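You operate a simulated robot arm through the tools that you are given. There is no shell and no other tool. Be economical: measure what you need, move in short steps, check, and stop when the job is done.

You are at the controls of a simulated two-armed robot. One attempt, no reset.

## Task
On the card bench, fold the green cloth in half and then in half again.

It is judged by the outcome, as a careful person would: the job done as asked, and still so three seconds after it is handed in. It fails if anything else is knocked over, pushed out of place, dropped, spilled or broken. Flat cloth is picked up by pressing the open fingertips on it (5 to 10 N) and closing them slowly along it; thin cloth reads only 2 to 8 mm in the jaws.

## Robot
Two 7-joint arms with two-finger parallel grippers on one trunk, on a base that drives. Base frame: it is fixed to the floor where the robot stands at the start and does not move with it; the origin is under the middle of the robot, x ahead of it, y to its left, z up; the surface under the hand at the start is at about z = 0.88. Units: m, degrees, N and s.
The left shoulder is at the start at [0.071, 0.156, 1.005], the right one opposite. Places, roughly: card bench [0.7, 0.2, 0.9]. Payload 3.91 kg a hand.
Tool frame (each hand has its own): the origin (TCP) lies between the finger pads and is the grasp point; the fingertips stand 0.03 m ahead of it; z points along the fingers, y is the line along which they close. Largest opening 0.11 m; finger width 0.02, thickness 0.01; the body of the gripper, 0.048 by 0.112 m, starts 0.055 m behind the TCP.
Orientation is that of the tool frame in the base frame, as a unit quaternion [w, x, y, z]. With the fingers straight down and closing along the base's y, the tool's x points along the base's -x, its y along +y and its z along -z.

## Interface
- The arms move only by the tool apply_moves. It takes "left_series", "right_series" or both (then of equal length, played together; a hand with none holds still); each is a list of rows, each a list of 7 numbers: the shift along the base's x, y, z in mm, then the turn, a rotation vector about the base's x, y, z in degrees, then the gripper command, from -1 (shut) to 1 (fully open), values between in proportion. In form: [[dx, dy, dz, wx, wy, wz, hand], ...]. A call has 1 to 12 rows; each row shifts and turns the commanded pose from where the row before left it. Each row takes 0.2 s and may step no farther than 0.05 m and 8.6 degrees from the row before; otherwise, or with a gripper value out of range, the whole call is refused. Where a pose cannot be reached the arm comes as near as it can. A force on the tool above 40 N (or 10 N above the force at the start of the call, whichever is more), or a blocked arm, ends the call early, and 0.2 s more pass. Each finger travels about 0.108 m/s and halts on what it meets, pressing with about 38 N; the grip force reading is that of the motor and also rises with nothing between the fingers. The clock runs only during rows and for 0.2 s after the last one: add rows that do not move to give the fingers time. It gives the time, the measured TCP pose, the force on the tool (base axes), the opening and the grip force at its end, in the units of the frame above (readings bear some noise), with the torque about the TCP (base axes, N m) and any sound that the robot's microphone picked up.
- Cameras (640 x 400 px; columns grow to the right, rows downward): "scene" is now at [0.1394, -0.0244, 1.2429]; the picture's right is [-0.27, -0.96, 0.00], its down [-0.46, 0.13, -0.88] and it looks along [0.85, -0.24, -0.48] (base axes); focal length 233 px, centre (320, 200). "left" rides on the left gripper at [0.072, -0.017, -0.103] in its tool frame; the picture's right is [0.23, 0.97, 0.00], its down [-0.76, 0.18, -0.62] and it looks along [-0.61, 0.14, 0.78] (tool axes); focal length 222 px, centre (320, 200). "right" rides on the right gripper at [0.072, 0.017, -0.103] in its tool frame; the picture's right is [-0.23, 0.97, 0.00], its down [-0.76, -0.18, -0.62] and it looks along [-0.61, -0.14, 0.78] (tool axes); focal length 222 px, centre (320, 200). There is no depth. A picture from a camera that has moved, and an enlarged one, comes with that camera's place and axes in the base frame and with its lens.
- grab_frame(camera): a new picture of that camera. It takes no simulated time.
- raise_lower(by): slides the trunk up (or, below 0, down) by that many m; the arms and the scene camera ride with it, the base frame stays. It gives what a move gives, with no picture.
- roll_base(legs): drives the robot by 1 to 6 legs, each [ahead, left, turn to the left] in m, m and degrees, along the robot's own axes; the way and the turn of a leg run together, so that a leg with both is an arc; at most 1.5 m and 180 degrees a leg. The arms and the cameras ride along, it lands a little off, and it stops where it bumps. It gives what a move gives.
- pan_tilt(pan, tilt): turns the head with the scene camera to pan (to the left, within 86 degrees either way) and tilt (down, from -29 to 69), counted from straight ahead of the robot. It gives what a move gives.
- close_up(camera, box): a new picture of the part [left, top, right, bottom] of that camera's present view, enlarged. It takes no simulated time.
- sign_off(): hands the job in; it is judged then, once.

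Go step by step. Nothing tells you exact positions but the pictures and the camera data: compare them with the known pose of the tool, close in by small moves and look again before you grip or let go. The budget is 120 turns and 100 pictures, counting those below and the enlarged ones. Unless the task says otherwise, let go and move clear before handing in, and close with one line.

The tools are called after "Emit:" as a command line: name --argument value ..., lists and objects as JSON in quotes. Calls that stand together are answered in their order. apply_moves: Moves the arms, as the interface text tells. Its arguments: {"type":"object","properties":{"left_series":{"type":"array"},"right_series":{"type":"array"}},"required":[]} The other tools are called the same way: raise_lower (by) slides the trunk up or down; roll_base (legs) drives the base; pan_tilt (pan, tilt) turns the head that bears the scene camera; grab_frame (camera) takes a picture; close_up (camera, box) takes an enlarged picture of a part of a camera's view; sign_off () hands the job in.

At the start:

```text
time_s: 0.0
left_eef_pos: [0.7554, 0.3544, 1.0464]
left_orientation: [0.0, 0.0, 1.0, 0.001]
left_force: [-0.9, -0.6, -0.3]
left_wrist_torque: [-0.04, -0.02, 0.01]
left_gripper_width: 0.1101
left_grasp_force: 0.1
right_eef_pos: [0.7911, -0.1577, 1.0838]
right_orientation: [0.0, 0.0, 1.0, 0.0]
right_force: [-0.5, 0.8, 0.1]
right_wrist_torque: [0.01, 0.0, 0.0]
right_gripper_width: 0.1098
right_grasp_force: 0.0
trunk travel left (down, up): [-0.45, 0.49]
robot x, y, heading: [-0.0003, 0.0013, -0.1]
head pan, tilt: [-15.9, 28.4]
```

scene: 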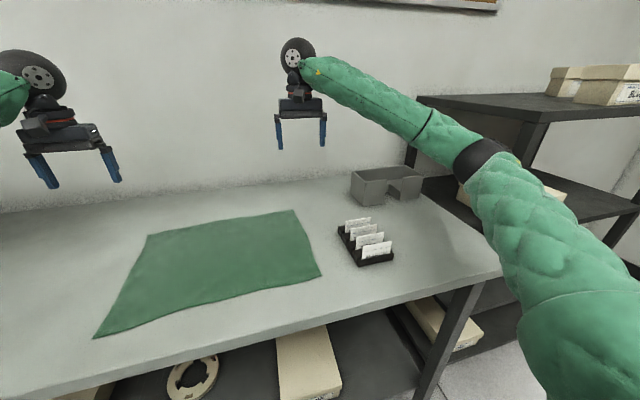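
right: 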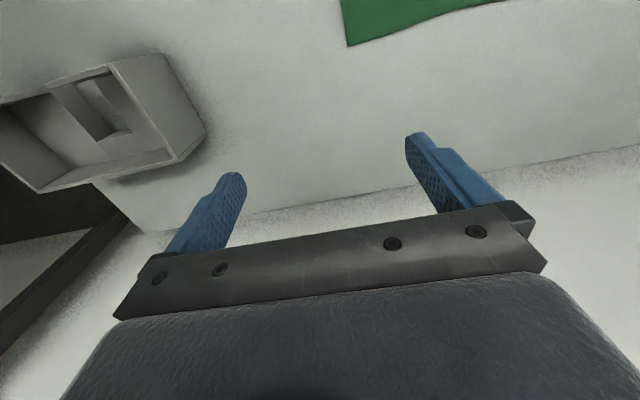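
left: 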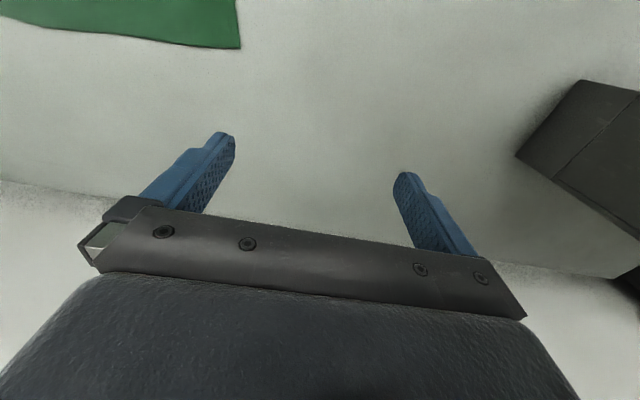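

The green cloth lies at about x 0.45–0.74, y −0.12–0.26, with the card tray to its right. I'll look around before planning the folds.

Emit:
pan_tilt --pan 20 --tilt 40

```text
time_s: 1.0
left_eef_pos: [0.7547, 0.356, 1.0475]
left_orientation: [0.0, 0.0, 1.0, 0.0]
left_force: [-0.3, -0.6, -0.2]
left_wrist_torque: [0.03, -0.01, -0.01]
left_gripper_width: 0.1103
left_grasp_force: 0.0
right_eef_pos: [0.7905, -0.157, 1.0839]
right_orientation: [0.0, 0.0, 1.0, -0.001]
right_force: [0.1, -0.1, -0.4]
right_wrist_torque: [0.04, -0.03, -0.01]
right_gripper_width: 0.1098
right_grasp_force: 0.1
trunk travel left (down, up): [-0.45, 0.49]
robot x, y, heading: [0.0024, -0.0011, 0.6]
head pan, tilt: [20.0, 40.0]
```

The head has turned; now I take the picture to locate the cloth and neighbours.

Emit:
grab_frame --camera "scene"

```text
96 pictures are left
camera scene: at [0.1318, 0.0296, 1.225], right [0.34, -0.94, 0.0], down [-0.6, -0.22, -0.77], along [0.72, 0.26, -0.64], focal length 233 px, centre (320, 200)
```

scene: 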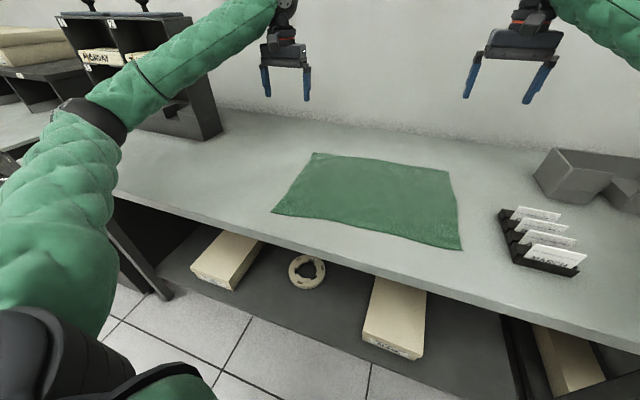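

Cloth corners come out as far-left A (0.725, 0.26), far-right B (0.75, −0.11), near-right C (0.473, −0.123) and near-left D (0.449, 0.256). I'll fold left edge to right edge first, with the right hand on the far corner and the left hand on the near one. For that I stand to the right, turned about 30° left.

Emit:
roll_base --legs '[[-0.04, -0.2, 0], [0, 0, 30]]'

Emit:
pan_tilt --pan -5 --tilt 45

Emit:
grab_frame --camera "scene"

```text
time_s: 2.4
left_eef_pos: [0.7255, 0.3108, 1.0733]
left_orientation: [0.027, -0.138, 0.99, 0.03]
left_force: [0.8, 2.0, -1.3]
left_wrist_torque: [-0.18, 0.04, -0.02]
left_gripper_width: 0.1102
left_grasp_force: 0.1
right_eef_pos: [0.8794, -0.1677, 1.0603]
right_orientation: [0.005, -0.135, 0.99, 0.046]
right_force: [0.2, 1.9, 0.3]
right_wrist_torque: [-0.19, -0.06, -0.03]
right_gripper_width: 0.1101
right_grasp_force: 0.0
trunk travel left (down, up): [-0.45, 0.49]
robot x, y, heading: [0.0567, -0.1117, 14.7]
head pan, tilt: [20.0, 40.0]
stopped in leg 1: the robot was blocked; the commanded pose is now the measured one
```

```text
time_s: 3.3
left_eef_pos: [0.7071, 0.2632, 1.0528]
left_orientation: [0.002, -0.128, 0.991, 0.037]
left_force: [2.5, 0.1, -1.1]
left_wrist_torque: [-0.05, 0.15, 0.03]
left_gripper_width: 0.1098
left_grasp_force: 0.1
right_eef_pos: [0.8649, -0.2138, 1.0477]
right_orientation: [-0.009, -0.132, 0.99, 0.041]
right_force: [-0.5, -3.5, -2.7]
right_wrist_torque: [0.29, 0.0, 0.0]
right_gripper_width: 0.1101
right_grasp_force: 0.1
trunk travel left (down, up): [-0.45, 0.49]
robot x, y, heading: [0.0275, -0.1759, 14.6]
head pan, tilt: [-5.0, 45.0]
```

```text
95 pictures are left
camera scene: at [0.1792, -0.1308, 1.2175], right [0.17, -0.99, 0.01], down [-0.71, -0.13, -0.69], along [0.68, 0.11, -0.72], focal length 233 px, centre (320, 200)
```

scene: 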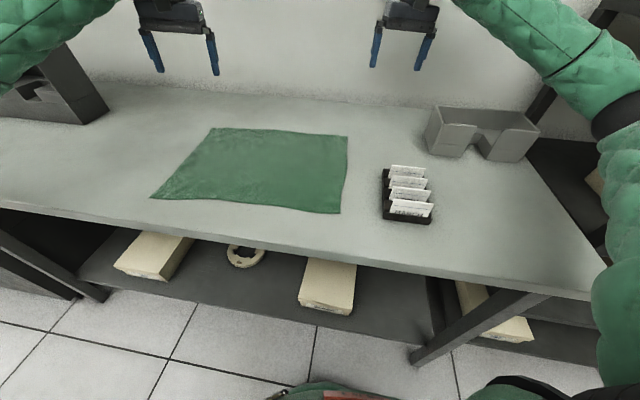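

The drive was blocked early, probably by the right elbow against the rack on the right. I'll look there before going on.

Emit:
pan_tilt --pan -55 --tilt 25

Emit:
grab_frame --camera "scene"

```text
time_s: 4.5
left_eef_pos: [0.7015, 0.2633, 1.0571]
left_orientation: [0.003, -0.135, 0.99, 0.039]
left_force: [1.3, 0.7, -1.7]
left_wrist_torque: [0.01, 0.13, 0.03]
left_gripper_width: 0.1098
left_grasp_force: 0.0
right_eef_pos: [0.8654, -0.212, 1.0496]
right_orientation: [-0.006, -0.137, 0.99, 0.043]
right_force: [1.1, -1.2, -0.4]
right_wrist_torque: [0.01, 0.1, -0.01]
right_gripper_width: 0.1097
right_grasp_force: 0.1
trunk travel left (down, up): [-0.45, 0.49]
robot x, y, heading: [0.0329, -0.1766, 15.6]
head pan, tilt: [-55.0, 25.0]
```

```text
94 pictures are left
camera scene: at [0.165, -0.2099, 1.249], right [-0.64, -0.77, 0.02], down [-0.34, 0.26, -0.91], along [0.69, -0.58, -0.42], focal length 233 px, centre (320, 200)
```

scene: 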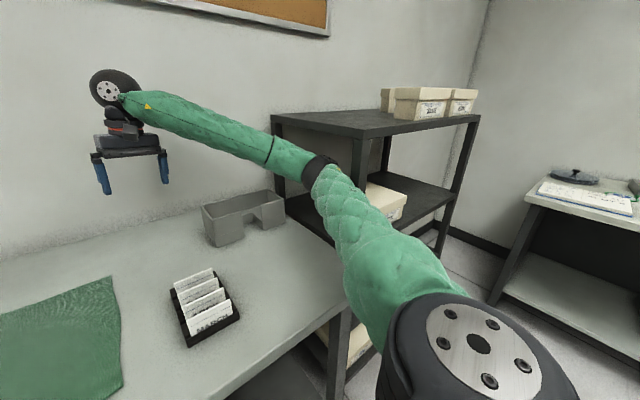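

The right forearm is resting near the rack corner; nothing has fallen. I'll ease off it, then raise the trunk so that the arms come in from above.

Emit:
roll_base --legs '[[-0.03, 0.06, 0]]'

Emit:
raise_lower --by 0.15

Emit:
roll_base --legs '[[0, 0, 10]]'

Emit:
grab_frame --camera "scene"

```text
time_s: 5.3
left_eef_pos: [0.6611, 0.2813, 1.0733]
left_orientation: [0.014, -0.145, 0.988, 0.042]
left_force: [-0.4, 0.4, -0.3]
left_wrist_torque: [-0.04, -0.01, -0.04]
left_gripper_width: 0.1096
left_grasp_force: 0.0
right_eef_pos: [0.8343, -0.1913, 1.059]
right_orientation: [0.001, -0.149, 0.988, 0.047]
right_force: [0.7, 0.5, -0.1]
right_wrist_torque: [-0.08, -0.05, -0.05]
right_gripper_width: 0.1101
right_grasp_force: 0.1
trunk travel left (down, up): [-0.45, 0.49]
robot x, y, heading: [0.0135, -0.1652, 16.8]
head pan, tilt: [-55.0, 25.0]
stopped in leg 1: the robot was blocked; the commanded pose is now the measured one
```

```text
time_s: 7.3
left_eef_pos: [0.6637, 0.2763, 1.1435]
left_orientation: [0.013, -0.144, 0.989, 0.044]
left_force: [-0.7, 0.4, 0.0]
left_wrist_torque: [-0.02, 0.0, 0.0]
left_gripper_width: 0.11
left_grasp_force: 0.1
right_eef_pos: [0.8378, -0.1948, 1.1082]
right_orientation: [-0.014, -0.148, 0.988, 0.047]
right_force: [0.1, -0.9, -0.3]
right_wrist_torque: [0.02, -0.02, -0.01]
right_gripper_width: 0.1099
right_grasp_force: 0.1
trunk travel left (down, up): [-0.518, 0.422]
robot x, y, heading: [0.0156, -0.1663, 16.5]
head pan, tilt: [-55.0, 25.0]
stopped: the arm was blocked; the commanded pose is now the measured one
```

```text
time_s: 8.4
left_eef_pos: [0.5741, 0.3834, 1.1398]
left_orientation: [0.009, -0.23, 0.972, 0.044]
left_force: [-0.6, 0.7, -0.8]
left_wrist_torque: [-0.03, 0.0, -0.02]
left_gripper_width: 0.11
left_grasp_force: 0.1
right_eef_pos: [0.8285, -0.0482, 1.1093]
right_orientation: [-0.015, -0.234, 0.971, 0.045]
right_force: [0.5, 0.0, 1.5]
right_wrist_torque: [0.01, -0.04, -0.01]
right_gripper_width: 0.1099
right_grasp_force: 0.1
trunk travel left (down, up): [-0.518, 0.422]
robot x, y, heading: [0.0105, -0.1635, 26.6]
head pan, tilt: [-55.0, 25.0]
```

```text
93 pictures are left
camera scene: at [0.1398, -0.186, 1.3168], right [-0.48, -0.88, 0.0], down [-0.37, 0.2, -0.91], along [0.8, -0.43, -0.42], focal length 233 px, centre (320, 200)
```

scene: 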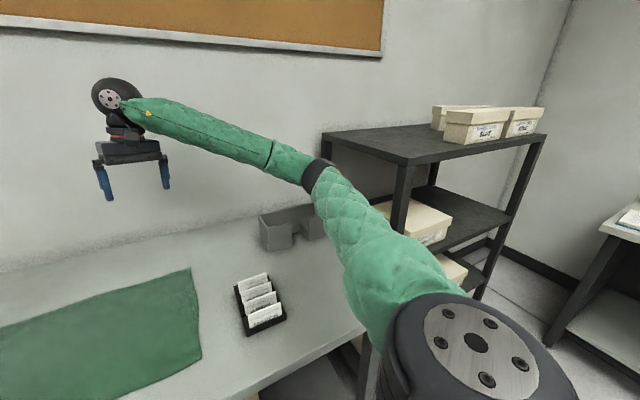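

The elbow is now clear of the rack. I move both hands to hover over the left edge's corners, straightening the slight tilt and half closing the fingers.

Emit:
apply_moves --left_series '[[-15, -21, -12, -0.73, 0, 0, -0.27], [-15, -21, -12, -0.73, 0, 0, -0.27], [-15, -21, -12, -0.73, 0, 0, -0.27], [-15, -21, -12, -0.73, 0, 0, -0.27], [-15, -21, -12, -0.73, 0, 0, -0.27], [-15, -21, -12, -0.73, 0, 0, -0.27], [-12, -22, -12, -0.73, 0, 0, -0.27], [0, 0, 0, 0, 0, 0, -0.27]]' --right_series '[[-18, 41, -8, -0.66, -0.41, 0, -0.27], [-18, 41, -8, -0.66, -0.41, 0, -0.27], [-18, 41, -8, -0.66, -0.41, 0, -0.27], [-18, 41, -8, -0.66, -0.41, 0, -0.27], [-18, 41, -8, -0.66, -0.41, 0, -0.27], [-18, 40, -8, -0.66, -0.41, 0, -0.27], [-17, 40, -8, -0.66, -0.41, 0, -0.27], [0, 0, 0, 0, 0, 0, -0.27]]'

Emit:
pan_tilt --pan 0 --tilt 40

Emit:
grab_frame --camera "scene"

Emit:
grab_frame --camera "right"

Emit:
grab_frame --camera "left"

```text
time_s: 10.2
left_eef_pos: [0.4744, 0.235, 1.0561]
left_orientation: [-0.001, -0.23, 0.973, 0.001]
left_force: [0.7, 0.2, -0.1]
left_wrist_torque: [0.0, 0.0, 0.0]
left_gripper_width: 0.0401
left_grasp_force: 0.1
right_eef_pos: [0.7059, 0.2364, 1.0528]
right_orientation: [-0.001, -0.233, 0.972, 0.0]
right_force: [0.0, -0.3, -0.3]
right_wrist_torque: [0.01, -0.03, 0.0]
right_gripper_width: 0.0398
right_grasp_force: 0.1
trunk travel left (down, up): [-0.518, 0.422]
robot x, y, heading: [0.0158, -0.1697, 26.5]
head pan, tilt: [-55.0, 25.0]
```

```text
time_s: 11.4
left_eef_pos: [0.4737, 0.2352, 1.0546]
left_orientation: [-0.001, -0.23, 0.973, 0.001]
left_force: [0.5, -0.2, 0.5]
left_wrist_torque: [0.0, -0.02, 0.0]
left_gripper_width: 0.0402
left_grasp_force: 0.0
right_eef_pos: [0.7059, 0.2374, 1.0519]
right_orientation: [-0.001, -0.234, 0.972, 0.001]
right_force: [-0.6, -0.4, -0.4]
right_wrist_torque: [-0.03, 0.01, -0.01]
right_gripper_width: 0.0401
right_grasp_force: 0.1
trunk travel left (down, up): [-0.518, 0.422]
robot x, y, heading: [0.0084, -0.1675, 26.2]
head pan, tilt: [0.0, 40.0]
```

```text
92 pictures are left
camera scene: at [0.1353, -0.105, 1.2934], right [0.45, -0.9, 0.0], down [-0.58, -0.29, -0.77], along [0.69, 0.34, -0.64], focal length 233 px, centre (320, 200)
```

scene: 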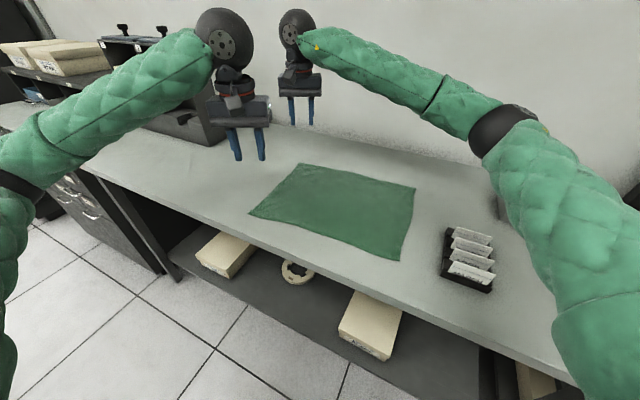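

```text
91 pictures are left
camera right: at [0.6332, 0.2194, 1.1557], right [-0.24, 0.97, 0.0], down [0.76, 0.19, 0.62], along [0.6, 0.15, -0.78], focal length 222 px, centre (320, 200)
```

right: 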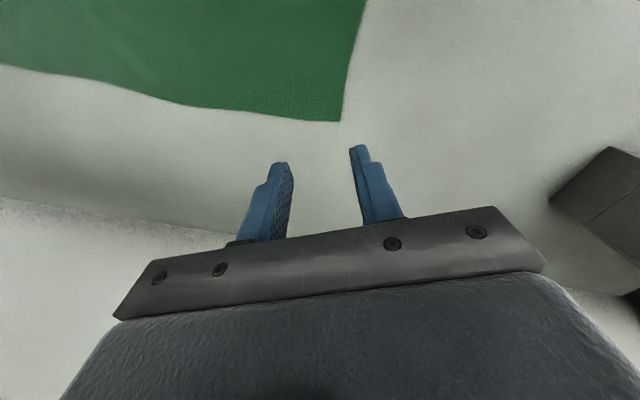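

```text
90 pictures are left
camera left: at [0.4166, 0.1882, 1.1587], right [-0.64, 0.77, 0.0], down [0.6, 0.5, 0.62], along [0.48, 0.4, -0.78], focal length 222 px, centre (320, 200)
```

left: 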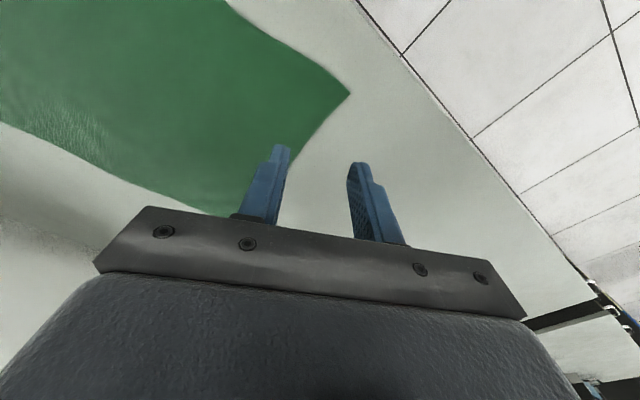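

Corner A is refined to (0.718, 0.267) and D to (0.446, 0.257). I lower both hands to about 15 mm above the cloth, just inside the corners.

Emit:
apply_moves --left_series '[[-4, -3, -33, 0, 0, 0, -0.45], [0, 0, -33, 0, 0, 0, -0.45], [0, 0, -33, 0, 0, 0, -0.45], [0, 0, -31, 0, 0, 0, -0.45], [0, 0, 0, 0, 0, 0, -0.45]]' --right_series '[[-10, 3, -32, 0, 0, 0, -0.45], [0, 0, -32, 0, 0, 0, -0.45], [0, 0, -32, 0, 0, 0, -0.45], [0, 0, -31, 0, 0, 0, -0.45], [0, 0, 0, 0, 0, 0, -0.45]]'

Emit:
grab_frame --camera "right"

Emit:
grab_frame --camera "left"

```text
time_s: 12.6
left_eef_pos: [0.4691, 0.233, 0.9235]
left_orientation: [-0.001, -0.23, 0.973, 0.001]
left_force: [-0.5, 0.4, 0.0]
left_wrist_torque: [0.04, -0.03, 0.02]
left_gripper_width: 0.0303
left_grasp_force: 0.0
right_eef_pos: [0.6928, 0.2369, 0.9271]
right_orientation: [0.0, -0.235, 0.972, 0.001]
right_force: [-0.2, 0.7, -0.4]
right_wrist_torque: [0.03, 0.01, 0.04]
right_gripper_width: 0.03
right_grasp_force: 0.0
trunk travel left (down, up): [-0.518, 0.422]
robot x, y, heading: [0.0154, -0.1622, 26.6]
head pan, tilt: [0.0, 40.0]
```

```text
89 pictures are left
camera right: at [0.6211, 0.2197, 1.0309], right [-0.24, 0.97, 0.0], down [0.76, 0.19, 0.62], along [0.6, 0.15, -0.78], focal length 222 px, centre (320, 200)
```

right: 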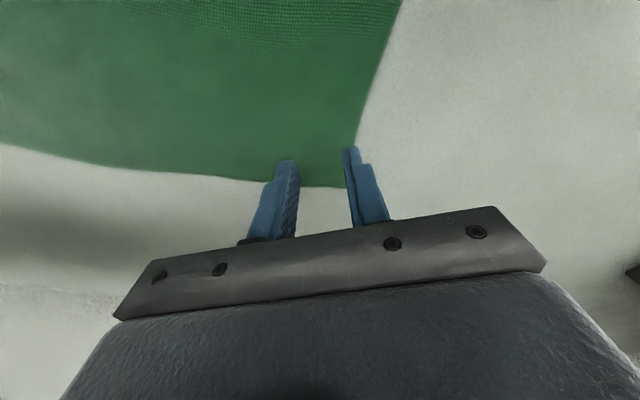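

```text
88 pictures are left
camera left: at [0.4112, 0.1861, 1.0276], right [-0.64, 0.77, 0.0], down [0.6, 0.5, 0.62], along [0.48, 0.4, -0.78], focal length 222 px, centre (320, 200)
```

left: 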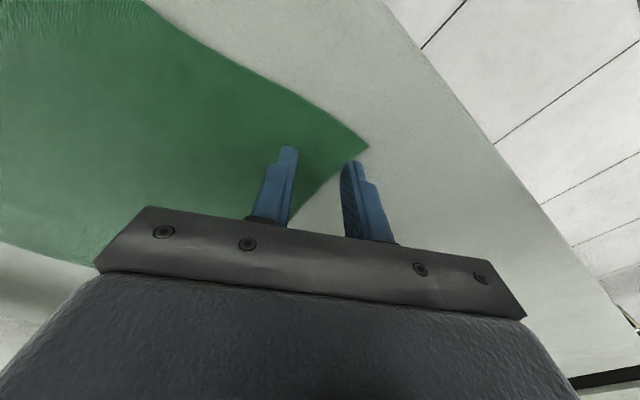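

Both fingertip pairs are near the corners; I adjust by a few millimetres and lower to touch.

Emit:
apply_moves --left_series '[[1, -6, -4, 0, 0, 0, -0.45], [0, 0, -4, 0, 0, 0, -0.45], [0, 0, -3, 0, 0, 0, -0.45], [0, 0, 0, 0, 0, 0, -0.45]]' --right_series '[[1, 6, -4, 0, 0, 0, -0.45], [0, 0, -4, 0, 0, 0, -0.45], [0, 0, -4, 0, 0, 0, -0.45], [0, 0, 0, 0, 0, 0, -0.45]]'

```text
time_s: 13.6
left_eef_pos: [0.4709, 0.2272, 0.9147]
left_orientation: [-0.001, -0.23, 0.973, 0.0]
left_force: [0.8, -0.7, 0.5]
left_wrist_torque: [-0.04, -0.02, 0.01]
left_gripper_width: 0.0303
left_grasp_force: 0.0
right_eef_pos: [0.6943, 0.2439, 0.9143]
right_orientation: [0.0, -0.234, 0.972, 0.001]
right_force: [0.5, -0.2, 0.0]
right_wrist_torque: [0.0, -0.02, 0.01]
right_gripper_width: 0.0304
right_grasp_force: 0.0
trunk travel left (down, up): [-0.518, 0.422]
robot x, y, heading: [0.0133, -0.1659, 26.6]
head pan, tilt: [0.0, 40.0]
```

No contact yet; I lower further in small steps.

Emit:
apply_moves --left_series '[[0, 0, -2, 0, 0, 0, -0.45], [0, 0, -2, 0, 0, 0, -0.45], [0, 0, 0, 0, 0, 0, -0.45]]' --right_series '[[0, 0, -2, 0, 0, 0, -0.45], [0, 0, -2, 0, 0, 0, -0.45], [0, 0, 0, 0, 0, 0, -0.45]]'

```text
time_s: 14.4
left_eef_pos: [0.4699, 0.2268, 0.9118]
left_orientation: [-0.002, -0.23, 0.973, 0.001]
left_force: [1.0, 0.0, 3.2]
left_wrist_torque: [0.09, 0.02, 0.0]
left_gripper_width: 0.0301
left_grasp_force: 0.1
right_eef_pos: [0.6949, 0.2446, 0.9113]
right_orientation: [0.0, -0.234, 0.972, 0.001]
right_force: [0.3, 0.1, 3.1]
right_wrist_torque: [0.01, -0.02, 0.0]
right_gripper_width: 0.0303
right_grasp_force: 0.2
trunk travel left (down, up): [-0.518, 0.422]
robot x, y, heading: [0.0127, -0.1683, 26.4]
head pan, tilt: [0.0, 40.0]
```

Contact at about 3 N on both. I press about 2 mm deeper and close slowly.

Emit:
apply_moves --left_series '[[0, 0, -1.5, 0, 0, 0, -0.45], [0, 0, -1, 0, 0, 0, -0.45], [0, 0, 0, 0, 0, 0, -0.45], [0, 0, 0, 0, 0, 0, -0.52], [0, 0, 0, 0, 0, 0, -0.59], [0, 0, 0, 0, 0, 0, -0.66], [0, 0, 0, 0, 0, 0, -0.73], [0, 0, 0, 0, 0, 0, -0.8], [0, 0, 0, 0, 0, 0, -0.87], [0, 0, 0, 0, 0, 0, -0.94], [0, 0, 0, 0, 0, 0, -1], [0, 0, 0, 0, 0, 0, -1]]' --right_series '[[0, 0, -1.5, 0, 0, 0, -0.45], [0, 0, -1, 0, 0, 0, -0.45], [0, 0, 0, 0, 0, 0, -0.45], [0, 0, 0, 0, 0, 0, -0.52], [0, 0, 0, 0, 0, 0, -0.59], [0, 0, 0, 0, 0, 0, -0.66], [0, 0, 0, 0, 0, 0, -0.73], [0, 0, 0, 0, 0, 0, -0.8], [0, 0, 0, 0, 0, 0, -0.87], [0, 0, 0, 0, 0, 0, -0.94], [0, 0, 0, 0, 0, 0, -1], [0, 0, 0, 0, 0, 0, -1]]'

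Emit:
grab_frame --camera "right"

Emit:
grab_frame --camera "left"

```text
time_s: 15.8
left_eef_pos: [0.4699, 0.2267, 0.9118]
left_orientation: [0.002, -0.23, 0.973, -0.001]
left_force: [1.0, 0.0, 20.2]
left_wrist_torque: [0.15, 0.09, 0.02]
left_gripper_width: 0.0184
left_grasp_force: 0.1
right_eef_pos: [0.6948, 0.2441, 0.9113]
right_orientation: [0.002, -0.235, 0.972, 0.001]
right_force: [0.6, -0.4, 10.8]
right_wrist_torque: [0.0, -0.04, 0.04]
right_gripper_width: 0.0184
right_grasp_force: 0.0
trunk travel left (down, up): [-0.518, 0.422]
robot x, y, heading: [0.0149, -0.1677, 26.4]
head pan, tilt: [0.0, 40.0]
stopped in row 6 (left hand): the force on the tool passed its limit at 41 N (the readings are from after the stop); the commanded pose is now the measured one
```

```text
87 pictures are left
camera right: at [0.6216, 0.2263, 1.0146], right [-0.24, 0.97, 0.0], down [0.76, 0.19, 0.63], along [0.61, 0.15, -0.78], focal length 222 px, centre (320, 200)
```

right: 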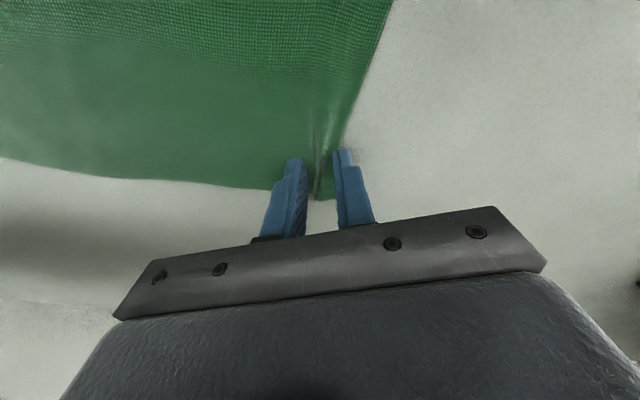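

```text
86 pictures are left
camera left: at [0.4117, 0.179, 1.0137], right [-0.64, 0.77, 0.0], down [0.6, 0.5, 0.63], along [0.48, 0.4, -0.78], focal length 222 px, centre (320, 200)
```

left: 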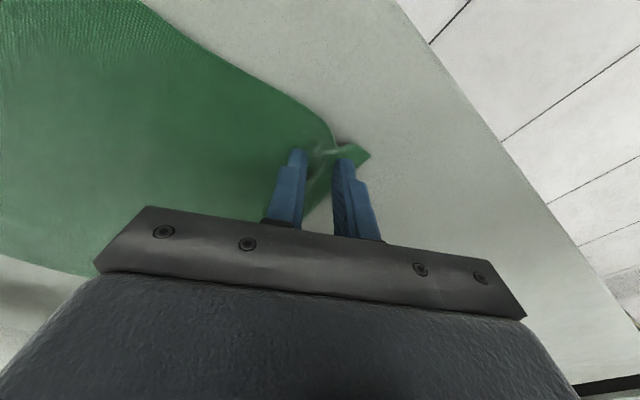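

Ridges are forming in both grips. I ease the pressure slightly and finish closing.

Emit:
apply_moves --left_series '[[0, 0, 0.7, 0, 0, 0, -0.66], [0, 0, 0, 0, 0, 0, -0.71], [0, 0, 0, 0, 0, 0, -0.76], [0, 0, 0, 0, 0, 0, -0.81], [0, 0, 0, 0, 0, 0, -0.86], [0, 0, 0, 0, 0, 0, -0.91], [0, 0, 0, 0, 0, 0, -0.96], [0, 0, 0, 0, 0, 0, -1], [0, 0, 0, 0, 0, 0, -1]]' --right_series '[[0, 0, 0.3, 0, 0, 0, -0.66], [0, 0, 0, 0, 0, 0, -0.71], [0, 0, 0, 0, 0, 0, -0.76], [0, 0, 0, 0, 0, 0, -0.81], [0, 0, 0, 0, 0, 0, -0.86], [0, 0, 0, 0, 0, 0, -0.91], [0, 0, 0, 0, 0, 0, -0.96], [0, 0, 0, 0, 0, 0, -1], [0, 0, 0, 0, 0, 0, -1]]'

Emit:
grab_frame --camera "right"

Emit:
grab_frame --camera "left"

```text
time_s: 17.8
left_eef_pos: [0.4681, 0.2264, 0.9114]
left_orientation: [0.001, -0.229, 0.973, 0.0]
left_force: [2.6, 1.0, 17.4]
left_wrist_torque: [0.12, -0.02, 0.0]
left_gripper_width: 0.0019
left_grasp_force: 38.5
right_eef_pos: [0.6937, 0.244, 0.9105]
right_orientation: [0.002, -0.234, 0.972, 0.001]
right_force: [-2.1, 0.0, 25.1]
right_wrist_torque: [0.01, 0.06, -0.01]
right_gripper_width: 0.0019
right_grasp_force: 38.1
trunk travel left (down, up): [-0.518, 0.422]
robot x, y, heading: [0.0111, -0.1657, 26.4]
head pan, tilt: [0.0, 40.0]
```

```text
85 pictures are left
camera right: at [0.6211, 0.2264, 1.0146], right [-0.24, 0.97, 0.0], down [0.76, 0.19, 0.62], along [0.61, 0.15, -0.78], focal length 222 px, centre (320, 200)
```

right: 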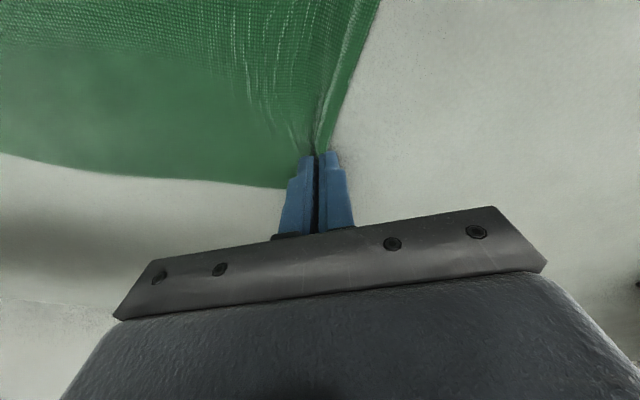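

```text
84 pictures are left
camera left: at [0.411, 0.1789, 1.0139], right [-0.64, 0.77, 0.0], down [0.6, 0.5, 0.62], along [0.48, 0.4, -0.78], focal length 222 px, centre (320, 200)
```

left: 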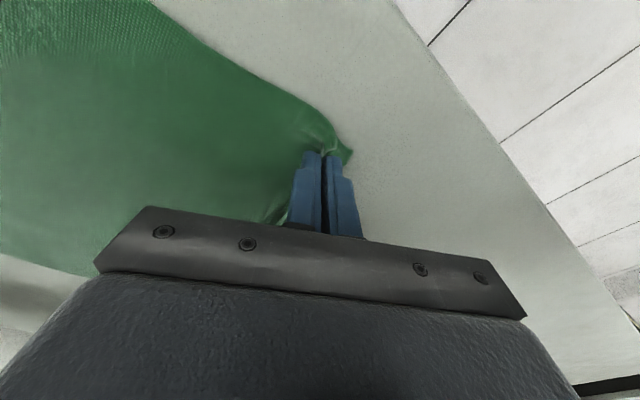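

Both grips look gathered, reading 1.9 mm. I lift 40 mm to check that they hold.

Emit:
apply_moves --left_series '[[0, 0, 10, 0, 0, 0, -1], [0, 0, 15, 0, 0, 0, -1], [0, 0, 15, 0, 0, 0, -1], [0, 0, 0, 0, 0, 0, -1]]' --right_series '[[0, 0, 10, 0, 0, 0, -1], [0, 0, 15, 0, 0, 0, -1], [0, 0, 15, 0, 0, 0, -1], [0, 0, 0, 0, 0, 0, -1]]'

Emit:
grab_frame --camera "scene"

```text
time_s: 18.8
left_eef_pos: [0.4693, 0.2266, 0.9499]
left_orientation: [0.001, -0.231, 0.973, 0.0]
left_force: [3.4, -0.3, -0.2]
left_wrist_torque: [-0.02, -0.11, 0.01]
left_gripper_width: 0.0021
left_grasp_force: 38.6
right_eef_pos: [0.6962, 0.2435, 0.9492]
right_orientation: [0.0, -0.234, 0.972, 0.001]
right_force: [-2.6, -0.4, 0.2]
right_wrist_torque: [-0.03, 0.08, -0.01]
right_gripper_width: 0.0019
right_grasp_force: 37.7
trunk travel left (down, up): [-0.518, 0.422]
robot x, y, heading: [0.0106, -0.1693, 26.4]
head pan, tilt: [0.0, 40.0]
```

```text
83 pictures are left
camera scene: at [0.1352, -0.1049, 1.2933], right [0.45, -0.89, 0.0], down [-0.58, -0.29, -0.77], along [0.69, 0.34, -0.64], focal length 233 px, centre (320, 200)
```

scene: 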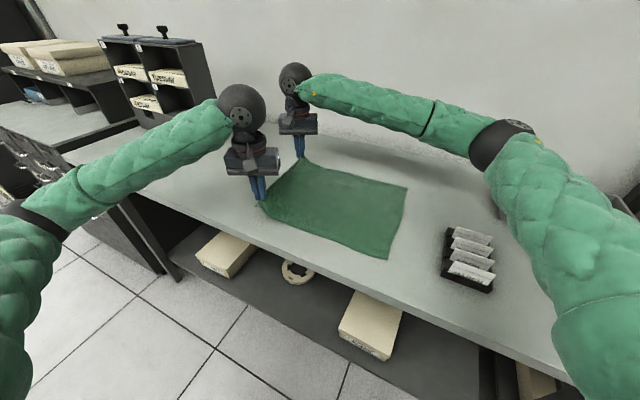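

Both corners hold. I carry the edge over to the right in an arc, pausing part-way to check the arms' clearance.

Emit:
apply_moves --left_series '[[4, -20, 20, 0, 0, 0, -1], [3, -24, 20, 0, 0, 0, -1], [3, -24, 18, 0, 0, 0, -1], [3, -24, 14, 0, 0, 0, -1], [2, -24, 8, 0, 0, 0, -1], [2, -24, 2, 0, 0, 0, -1], [2, -24, 0, 0, 0, 0, -1], [2, -24, 0, 0, 0, 0, -1], [0, 0, 0, 0, 0, 0, -1]]' --right_series '[[2, -20, 20, 0, 0, 0, -1], [2, -24, 20, 0, 0, 0, -1], [2, -24, 18, 0, 0, 0, -1], [3, -24, 14, 0, 0, 0, -1], [3, -24, 8, 0, 0, 0, -1], [3, -24, 2, 0, 0, 0, -1], [3, -24, 0, 0, 0, 0, -1], [3, -24, 0, 0, 0, 0, -1], [0, 0, 0, 0, 0, 0, -1]]'

Emit:
grab_frame --camera "scene"

```text
time_s: 20.8
left_eef_pos: [0.4918, 0.0405, 1.0309]
left_orientation: [-0.001, -0.23, 0.973, 0.0]
left_force: [2.4, -0.8, -0.4]
left_wrist_torque: [0.0, -0.06, 0.0]
left_gripper_width: 0.0019
left_grasp_force: 38.0
right_eef_pos: [0.7165, 0.0579, 1.0315]
right_orientation: [0.0, -0.234, 0.972, 0.001]
right_force: [-3.0, -0.4, -0.2]
right_wrist_torque: [-0.02, 0.07, 0.0]
right_gripper_width: 0.002
right_grasp_force: 37.8
trunk travel left (down, up): [-0.518, 0.422]
robot x, y, heading: [0.0135, -0.1638, 26.3]
head pan, tilt: [0.0, 40.0]
```

```text
82 pictures are left
camera scene: at [0.135, -0.1041, 1.2933], right [0.45, -0.89, 0.0], down [-0.58, -0.29, -0.77], along [0.69, 0.34, -0.64], focal length 233 px, centre (320, 200)
```

scene: 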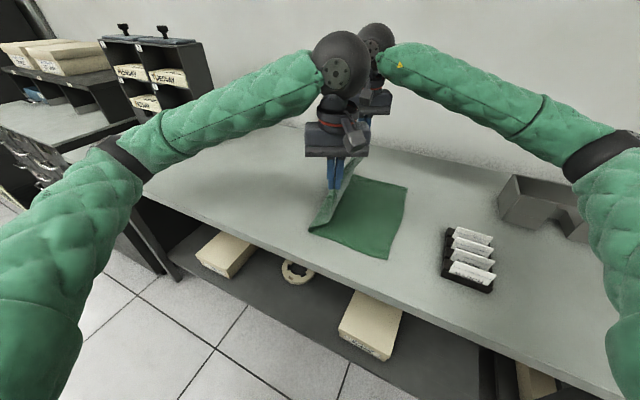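

The fold is forming well and the arms are clear. I carry on and bring the edge down near the right edge.

Emit:
apply_moves --left_series '[[2, -24, -12, 0, 0, 0, -1], [2, -24, -18, 0, 0, 0, -1], [1, -23, -22, 0, 0, 0, -1], [1, -23, -24, 0, 0, 0, -1], [1, -22, -24, 0, 0, 0, -1], [0, 0, 0, 0, 0, 0, -1]]' --right_series '[[2, -25, -12, 0, 0, 0, -1], [2, -25, -18, 0, 0, 0, -1], [2, -25, -22, 0, 0, 0, -1], [2, -24, -24, 0, 0, 0, -1], [2, -24, -24, 0, 0, 0, -1], [0, 0, 0, 0, 0, 0, -1]]'

Emit:
grab_frame --camera "scene"

Emit:
grab_frame --camera "right"

Emit:
grab_frame --camera "left"

```text
time_s: 22.4
left_eef_pos: [0.5139, -0.0088, 0.9434]
left_orientation: [0.005, -0.28, 0.96, -0.005]
left_force: [-0.3, 0.1, -1.4]
left_wrist_torque: [-0.01, 0.03, 0.0]
left_gripper_width: 0.0022
left_grasp_force: 38.3
right_eef_pos: [0.7204, 0.0277, 0.9541]
right_orientation: [0.019, -0.304, 0.952, -0.006]
right_force: [0.7, 0.2, 0.0]
right_wrist_torque: [0.02, 0.01, -0.05]
right_gripper_width: 0.0022
right_grasp_force: 37.6
trunk travel left (down, up): [-0.518, 0.422]
robot x, y, heading: [0.0464, -0.1525, 32.6]
head pan, tilt: [0.0, 40.0]
stopped in row 6 (left hand): the arm was blocked; the commanded pose is now the measured one
```

```text
81 pictures are left
camera scene: at [0.1483, -0.0718, 1.2995], right [0.54, -0.84, 0.01], down [-0.53, -0.35, -0.77], along [0.66, 0.41, -0.64], focal length 233 px, centre (320, 200)
```

scene: 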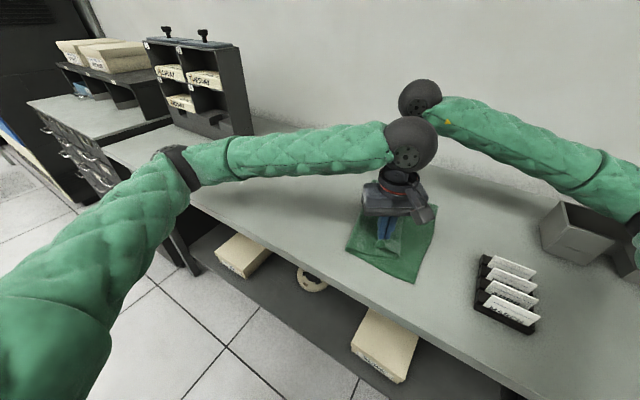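

```text
80 pictures are left
camera right: at [0.6467, 0.0005, 1.055], right [-0.38, 0.93, -0.02], down [0.7, 0.3, 0.65], along [0.61, 0.24, -0.76], focal length 222 px, centre (320, 200)
```

right: 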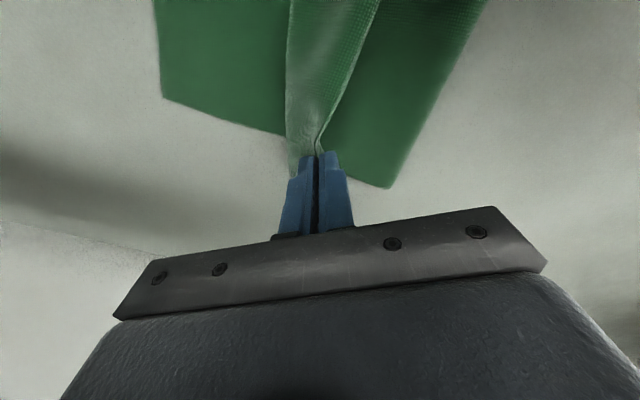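

```text
79 pictures are left
camera left: at [0.4592, -0.061, 1.0452], right [-0.72, 0.7, -0.01], down [0.54, 0.56, 0.63], along [0.45, 0.44, -0.78], focal length 222 px, centre (320, 200)
```

left: 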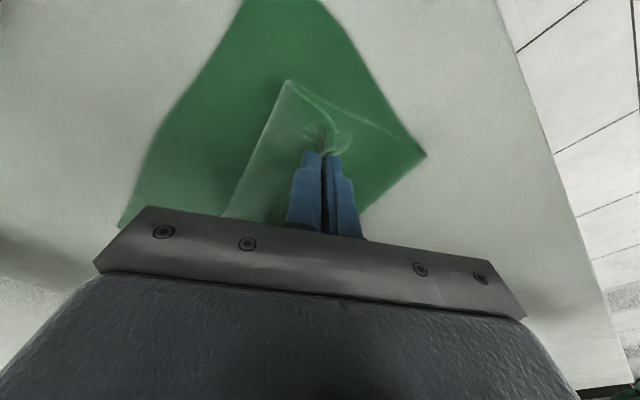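

The right elbow met the rack again and nudged the base. I back the hands off a little, then raise the trunk in steps while lowering the hands, to take the elbow above the rack.

Emit:
apply_moves --left_series '[[0, 20, 15, 0, 0, 0, -1], [0, 20, 15, 0, 0, 0, -1], [0, 20, 10, 0, 0, 0, -1], [0, 0, 0, 0, 0, 0, -1]]' --right_series '[[-4, 20, 15, 0, 0, 0, -1], [-4, 20, 10, 0, 0, 0, -1], [-4, 20, 5, 0, 0, 0, -1], [0, 0, 0, 0, 0, 0, -1]]'

Emit:
pan_tilt --pan -65 --tilt 25

Emit:
grab_frame --camera "scene"

```text
time_s: 23.6
left_eef_pos: [0.526, -0.0109, 0.9845]
left_orientation: [0.006, -0.25, 0.968, -0.004]
left_force: [0.9, -0.4, -1.2]
left_wrist_torque: [-0.01, 0.05, 0.06]
left_gripper_width: 0.0015
left_grasp_force: 38.2
right_eef_pos: [0.6714, 0.0097, 0.966]
right_orientation: [0.027, -0.327, 0.944, -0.026]
right_force: [0.2, -0.2, -0.9]
right_wrist_torque: [-0.01, -0.01, -0.03]
right_gripper_width: 0.0019
right_grasp_force: 37.7
trunk travel left (down, up): [-0.518, 0.422]
robot x, y, heading: [0.0535, -0.1813, 28.8]
head pan, tilt: [0.0, 40.0]
stopped in row 4 (left hand): the arm was blocked; the commanded pose is now the measured one
```

```text
time_s: 24.9
left_eef_pos: [0.4859, -0.0336, 0.9957]
left_orientation: [0.009, -0.279, 0.96, -0.002]
left_force: [-78.7, -107.6, 24.0]
left_wrist_torque: [8.74, -7.72, -6.81]
left_gripper_width: 0.0019
left_grasp_force: 38.0
right_eef_pos: [0.6204, -0.0014, 0.9728]
right_orientation: [0.036, -0.377, 0.925, -0.023]
right_force: [87.0, 117.4, -23.8]
right_wrist_torque: [-11.28, 7.22, -5.54]
right_gripper_width: 0.0017
right_grasp_force: 38.1
trunk travel left (down, up): [-0.518, 0.422]
robot x, y, heading: [0.0334, -0.2262, 33.7]
head pan, tilt: [-65.0, 25.0]
```

```text
78 pictures are left
camera scene: at [0.1359, -0.2559, 1.3304], right [-0.53, -0.85, -0.01], down [-0.35, 0.23, -0.91], along [0.78, -0.47, -0.41], focal length 233 px, centre (320, 200)
```

scene: 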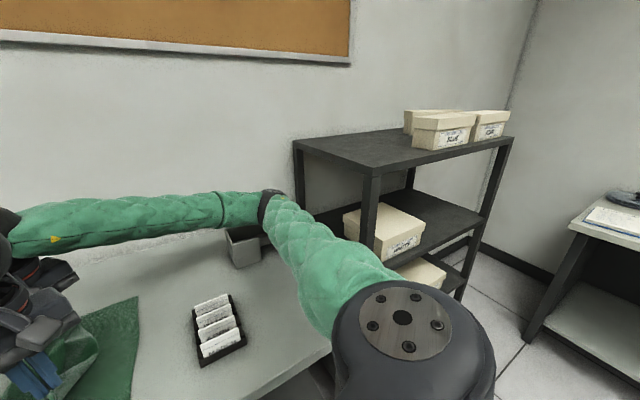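

The hands are pressing against each other, so I separate them gently first.

Emit:
apply_moves --left_series '[[-6, -8, 0, 0, 0, 0, -1], [-6, -8, 0, 0, 0, 0, -1], [-6, -4, 0, 0, 0, 0, -1], [0, 0, 0, 0, 0, 0, -1]]' --right_series '[[8, 8, 0, 0, 0, 0, -1], [8, 8, 0, 0, 0, 0, -1], [10, 8, 0, 0, 0, 0, -1], [0, 0, 0, 0, 0, 0, -1]]'

```text
time_s: 25.5
left_eef_pos: [0.4986, -0.035, 0.9853]
left_orientation: [0.006, -0.252, 0.968, -0.002]
left_force: [-55.6, -0.5, 26.1]
left_wrist_torque: [-0.57, -6.12, -1.44]
left_gripper_width: 0.0021
left_grasp_force: 38.2
right_eef_pos: [0.6304, -0.0006, 0.9708]
right_orientation: [0.048, -0.384, 0.921, -0.033]
right_force: [56.5, 0.0, -26.9]
right_wrist_torque: [1.5, 3.55, 3.33]
right_gripper_width: 0.0018
right_grasp_force: 38.2
trunk travel left (down, up): [-0.518, 0.422]
robot x, y, heading: [0.0439, -0.2024, 29.8]
head pan, tilt: [-65.0, 25.0]
stopped in row 2 (left hand): the force on the tool passed its limit at 157 N (the readings are from after the stop); the commanded pose is now the measured one
```

Still in contact along x, with the left hand above. I lift and pull the left hand back, and move the right hand forward.

Emit:
apply_moves --left_series '[[-10, 0, 10, 0, 0, 0, -1], [-10, 0, 10, 0, 0, 0, -1], [-10, 0, 5, 0, 0, 0, -1], [0, 0, 0, 0, 0, 0, -1]]' --right_series '[[12, 0, 0, 0, 0, 0, -1], [12, 0, 0, 0, 0, 0, -1], [12, 0, 0, 0, 0, 0, -1], [0, 0, 0, 0, 0, 0, -1]]'

```text
time_s: 26.7
left_eef_pos: [0.4716, -0.0288, 1.0024]
left_orientation: [0.003, -0.257, 0.966, 0.001]
left_force: [0.1, 0.9, -0.6]
left_wrist_torque: [0.0, 0.04, -0.02]
left_gripper_width: 0.0018
left_grasp_force: 37.8
right_eef_pos: [0.6257, -0.0009, 0.9704]
right_orientation: [0.062, -0.427, 0.902, -0.034]
right_force: [1.1, -0.1, 0.4]
right_wrist_torque: [0.01, -0.01, 0.0]
right_gripper_width: 0.0017
right_grasp_force: 38.3
trunk travel left (down, up): [-0.518, 0.422]
robot x, y, heading: [0.0478, -0.202, 30.0]
head pan, tilt: [-65.0, 25.0]
stopped in row 4 (right hand): the arm was blocked; the commanded pose is now the measured one
```

The hands are apart, but the right arm is still blocked somewhere. I look at it.

Emit:
pan_tilt --pan -35 --tilt 40

Emit:
grab_frame --camera "scene"

Emit:
grab_frame --camera "right"

```text
time_s: 27.6
left_eef_pos: [0.4683, -0.0324, 1.0083]
left_orientation: [0.006, -0.26, 0.966, 0.002]
left_force: [-0.5, 0.4, -0.4]
left_wrist_torque: [0.04, 0.02, -0.01]
left_gripper_width: 0.0019
left_grasp_force: 38.8
right_eef_pos: [0.6141, -0.0036, 0.9724]
right_orientation: [0.066, -0.437, 0.897, -0.031]
right_force: [0.7, -0.4, 0.5]
right_wrist_torque: [0.02, 0.0, -0.02]
right_gripper_width: 0.002
right_grasp_force: 38.2
trunk travel left (down, up): [-0.518, 0.422]
robot x, y, heading: [0.0505, -0.198, 30.5]
head pan, tilt: [-35.0, 40.0]
```

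```text
77 pictures are left
camera scene: at [0.1538, -0.1831, 1.3006], right [-0.08, -1.0, 0.0], down [-0.62, 0.05, -0.78], along [0.78, -0.06, -0.63], focal length 233 px, centre (320, 200)
```

scene: 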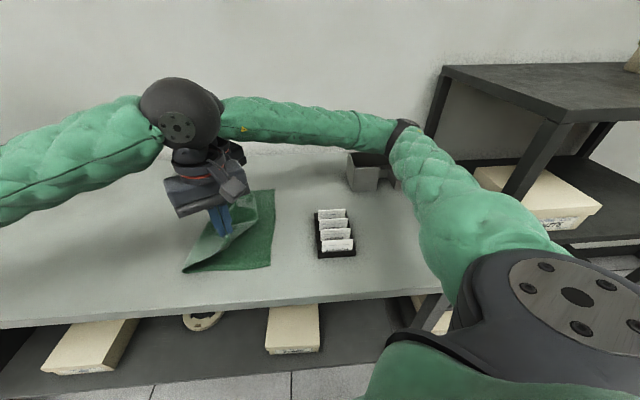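

```text
76 pictures are left
camera right: at [0.5426, -0.0491, 1.0666], right [-0.62, 0.78, -0.09], down [0.51, 0.49, 0.71], along [0.59, 0.39, -0.7], focal length 222 px, centre (320, 200)
```

right: 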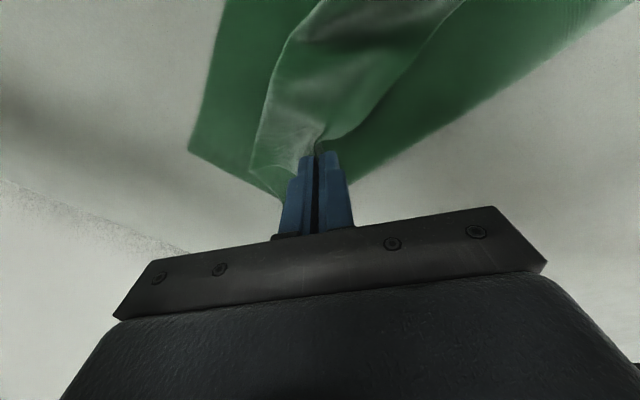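

The right elbow is jammed by the rack's post; the box and the tray are undisturbed. I drive the base straight to +y by 0.14, so that the whole robot comes away from it and the cloth edge just opens back a bit.

Emit:
roll_base --legs '[[0.07, 0.121, 0]]'

Emit:
grab_frame --camera "scene"

```text
time_s: 28.3
left_eef_pos: [0.4679, -0.034, 1.0001]
left_orientation: [0.003, -0.249, 0.968, -0.001]
left_force: [-45.2, -8.9, 11.2]
left_wrist_torque: [0.34, -3.64, -1.43]
left_gripper_width: 0.0017
left_grasp_force: 37.7
right_eef_pos: [0.6073, -0.0045, 0.9668]
right_orientation: [0.071, -0.446, 0.891, -0.037]
right_force: [45.8, 9.5, -12.1]
right_wrist_torque: [-0.31, 3.56, 1.45]
right_gripper_width: 0.0019
right_grasp_force: 38.0
trunk travel left (down, up): [-0.518, 0.422]
robot x, y, heading: [0.0488, -0.2023, 29.8]
head pan, tilt: [-35.0, 40.0]
stopped in leg 1: the robot was blocked; the commanded pose is now the measured one
```

```text
75 pictures are left
camera scene: at [0.1558, -0.1784, 1.2965], right [-0.09, -1.0, 0.0], down [-0.63, 0.05, -0.78], along [0.77, -0.07, -0.63], focal length 233 px, centre (320, 200)
```

scene: 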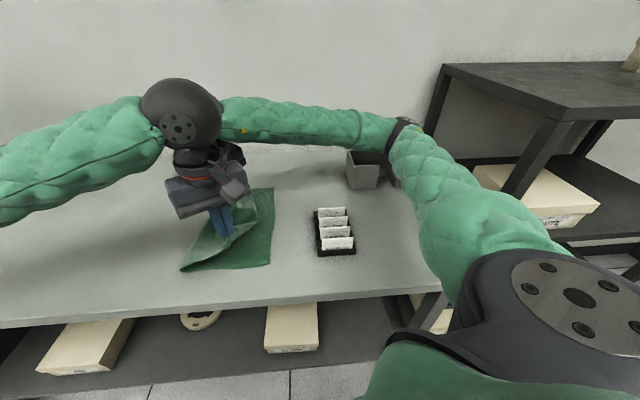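

The hands still press on each other, which blocks the base too. I draw the left hand back toward me first, then see.

Emit:
apply_moves --left_series '[[-12, 0, 5, 0, 0, 0, -1], [-12, 0, 5, 0, 0, 0, -1], [-12, 0, 0, 0, 0, 0, -1], [0, 0, 0, 0, 0, 0, -1]]'

Emit:
roll_base --legs '[[-0.05, 0, 0]]'

```text
time_s: 29.3
left_eef_pos: [0.4334, -0.0359, 1.0129]
left_orientation: [0.005, -0.256, 0.967, 0.002]
left_force: [0.0, -0.8, -0.4]
left_wrist_torque: [-0.03, -0.01, -0.01]
left_gripper_width: 0.0016
left_grasp_force: 37.8
right_eef_pos: [0.5967, -0.009, 0.9696]
right_orientation: [0.073, -0.455, 0.887, -0.033]
right_force: [0.3, -0.8, 0.2]
right_wrist_torque: [0.02, 0.03, -0.03]
right_gripper_width: 0.0017
right_grasp_force: 38.5
trunk travel left (down, up): [-0.518, 0.422]
robot x, y, heading: [0.0491, -0.2003, 30.2]
head pan, tilt: [-35.0, 40.0]
```

```text
time_s: 30.3
left_eef_pos: [0.4108, -0.052, 1.0082]
left_orientation: [-0.003, -0.281, 0.96, 0.003]
left_force: [-0.3, -0.8, 0.2]
left_wrist_torque: [0.03, -0.05, -0.03]
left_gripper_width: 0.002
left_grasp_force: 38.0
right_eef_pos: [0.5825, -0.0147, 0.975]
right_orientation: [0.075, -0.469, 0.879, -0.027]
right_force: [0.0, 1.1, 1.2]
right_wrist_torque: [0.01, -0.02, -0.03]
right_gripper_width: 0.0017
right_grasp_force: 37.9
trunk travel left (down, up): [-0.518, 0.422]
robot x, y, heading: [0.022, -0.2421, 33.3]
head pan, tilt: [-35.0, 40.0]
```

Emit:
roll_base --legs '[[0.04, 0.15, 0]]'

Emit:
grab_frame --camera "scene"

```text
time_s: 31.7
left_eef_pos: [0.4543, -0.0125, 1.0012]
left_orientation: [0.0, -0.206, 0.978, -0.008]
left_force: [-20.9, 4.5, 0.7]
left_wrist_torque: [-0.44, -2.02, 0.4]
left_gripper_width: 0.0021
left_grasp_force: 37.7
right_eef_pos: [0.5673, -0.0284, 0.9538]
right_orientation: [0.089, -0.462, 0.88, -0.066]
right_force: [-0.6, 0.0, -0.2]
right_wrist_torque: [-0.02, -0.1, 0.01]
right_gripper_width: 0.0017
right_grasp_force: 38.3
trunk travel left (down, up): [-0.518, 0.422]
robot x, y, heading: [0.0501, -0.1674, 24.1]
head pan, tilt: [-35.0, 40.0]
stopped in leg 1: the robot was blocked; the commanded pose is now the measured one
```

```text
74 pictures are left
camera scene: at [0.1798, -0.1677, 1.292], right [-0.19, -0.98, -0.01], down [-0.63, 0.13, -0.77], along [0.75, -0.14, -0.64], focal length 233 px, centre (320, 200)
```

scene: 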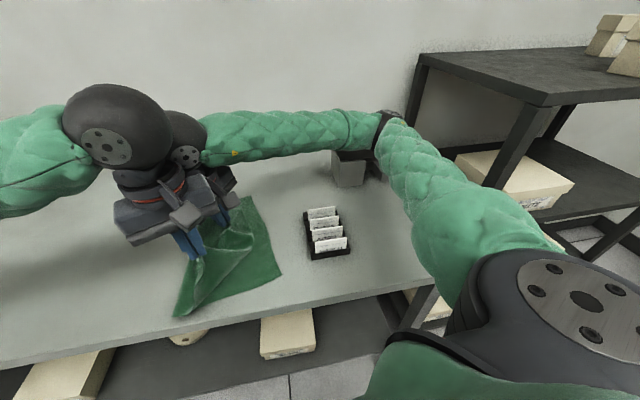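

I need to see what the right elbow is caught on.

Emit:
close_up --camera "scene" --box '[300, 50, 560, 212]'

Emit:
close_up --camera "scene" --box '[20, 60, 300, 235]'

```text
2.46 times, centred on (430, 131) of scene
camera zoom: at [0.1798, -0.1677, 1.292], right [-0.19, -0.98, -0.01], down [-0.63, 0.13, -0.77], along [0.75, -0.14, -0.64], focal length 574 px, centre (49, 370)
```

zoom: 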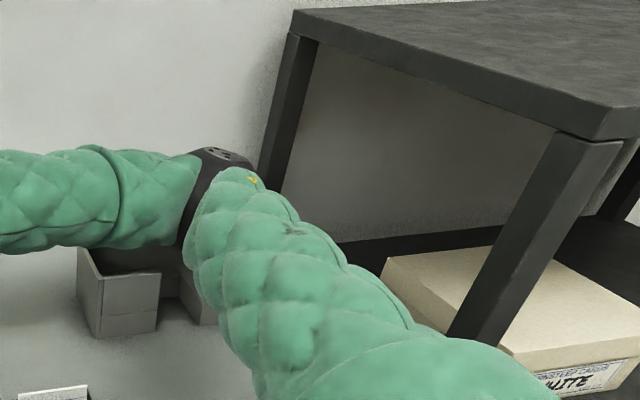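

```text
2.29 times, centred on (160, 148) of scene
camera zoom: at [0.1798, -0.1677, 1.292], right [-0.19, -0.98, -0.01], down [-0.63, 0.13, -0.77], along [0.75, -0.14, -0.64], focal length 533 px, centre (686, 320)
```

zoom: 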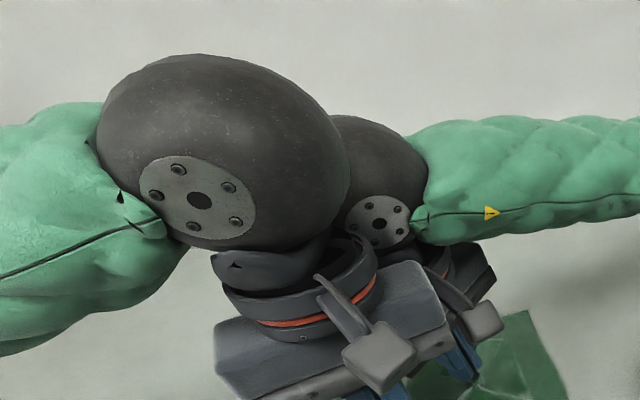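

The elbow is actually free; it is the two wrists that lean on each other. I move the left hand away to the left and up.

Emit:
apply_moves --left_series '[[-8, 12, 5, 0, 0, 0, -1], [-5, 18, 5, 0, 0, 0, -1], [-2, 20, 5, 0, 0, 0, -1], [0, 20, 5, 0, 0, 0, -1], [0, 0, 0, 0, 0, 0, -1]]'

Emit:
grab_frame --camera "scene"

```text
time_s: 32.9
left_eef_pos: [0.4321, 0.0488, 1.0296]
left_orientation: [0.004, -0.211, 0.977, -0.003]
left_force: [0.2, -0.3, -0.1]
left_wrist_torque: [0.01, -0.01, 0.0]
left_gripper_width: 0.0019
left_grasp_force: 38.1
right_eef_pos: [0.5532, -0.0352, 0.9591]
right_orientation: [0.093, -0.475, 0.873, -0.062]
right_force: [0.1, -0.4, 0.4]
right_wrist_torque: [0.03, 0.02, -0.02]
right_gripper_width: 0.0018
right_grasp_force: 38.0
trunk travel left (down, up): [-0.518, 0.422]
robot x, y, heading: [0.0433, -0.1613, 24.8]
head pan, tilt: [-35.0, 40.0]
```

```text
71 pictures are left
camera scene: at [0.176, -0.1818, 1.296], right [-0.18, -0.98, -0.02], down [-0.63, 0.13, -0.76], along [0.75, -0.12, -0.64], focal length 233 px, centre (320, 200)
```

scene: 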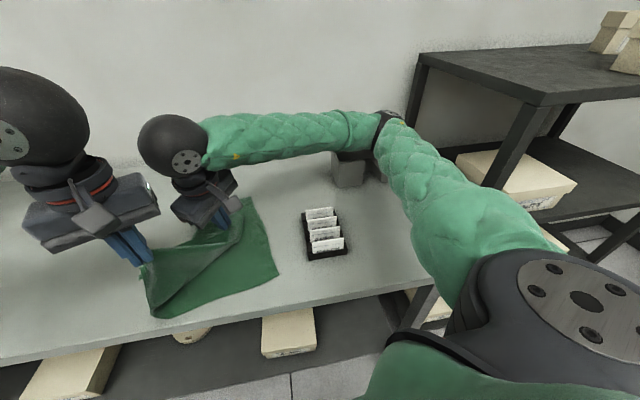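

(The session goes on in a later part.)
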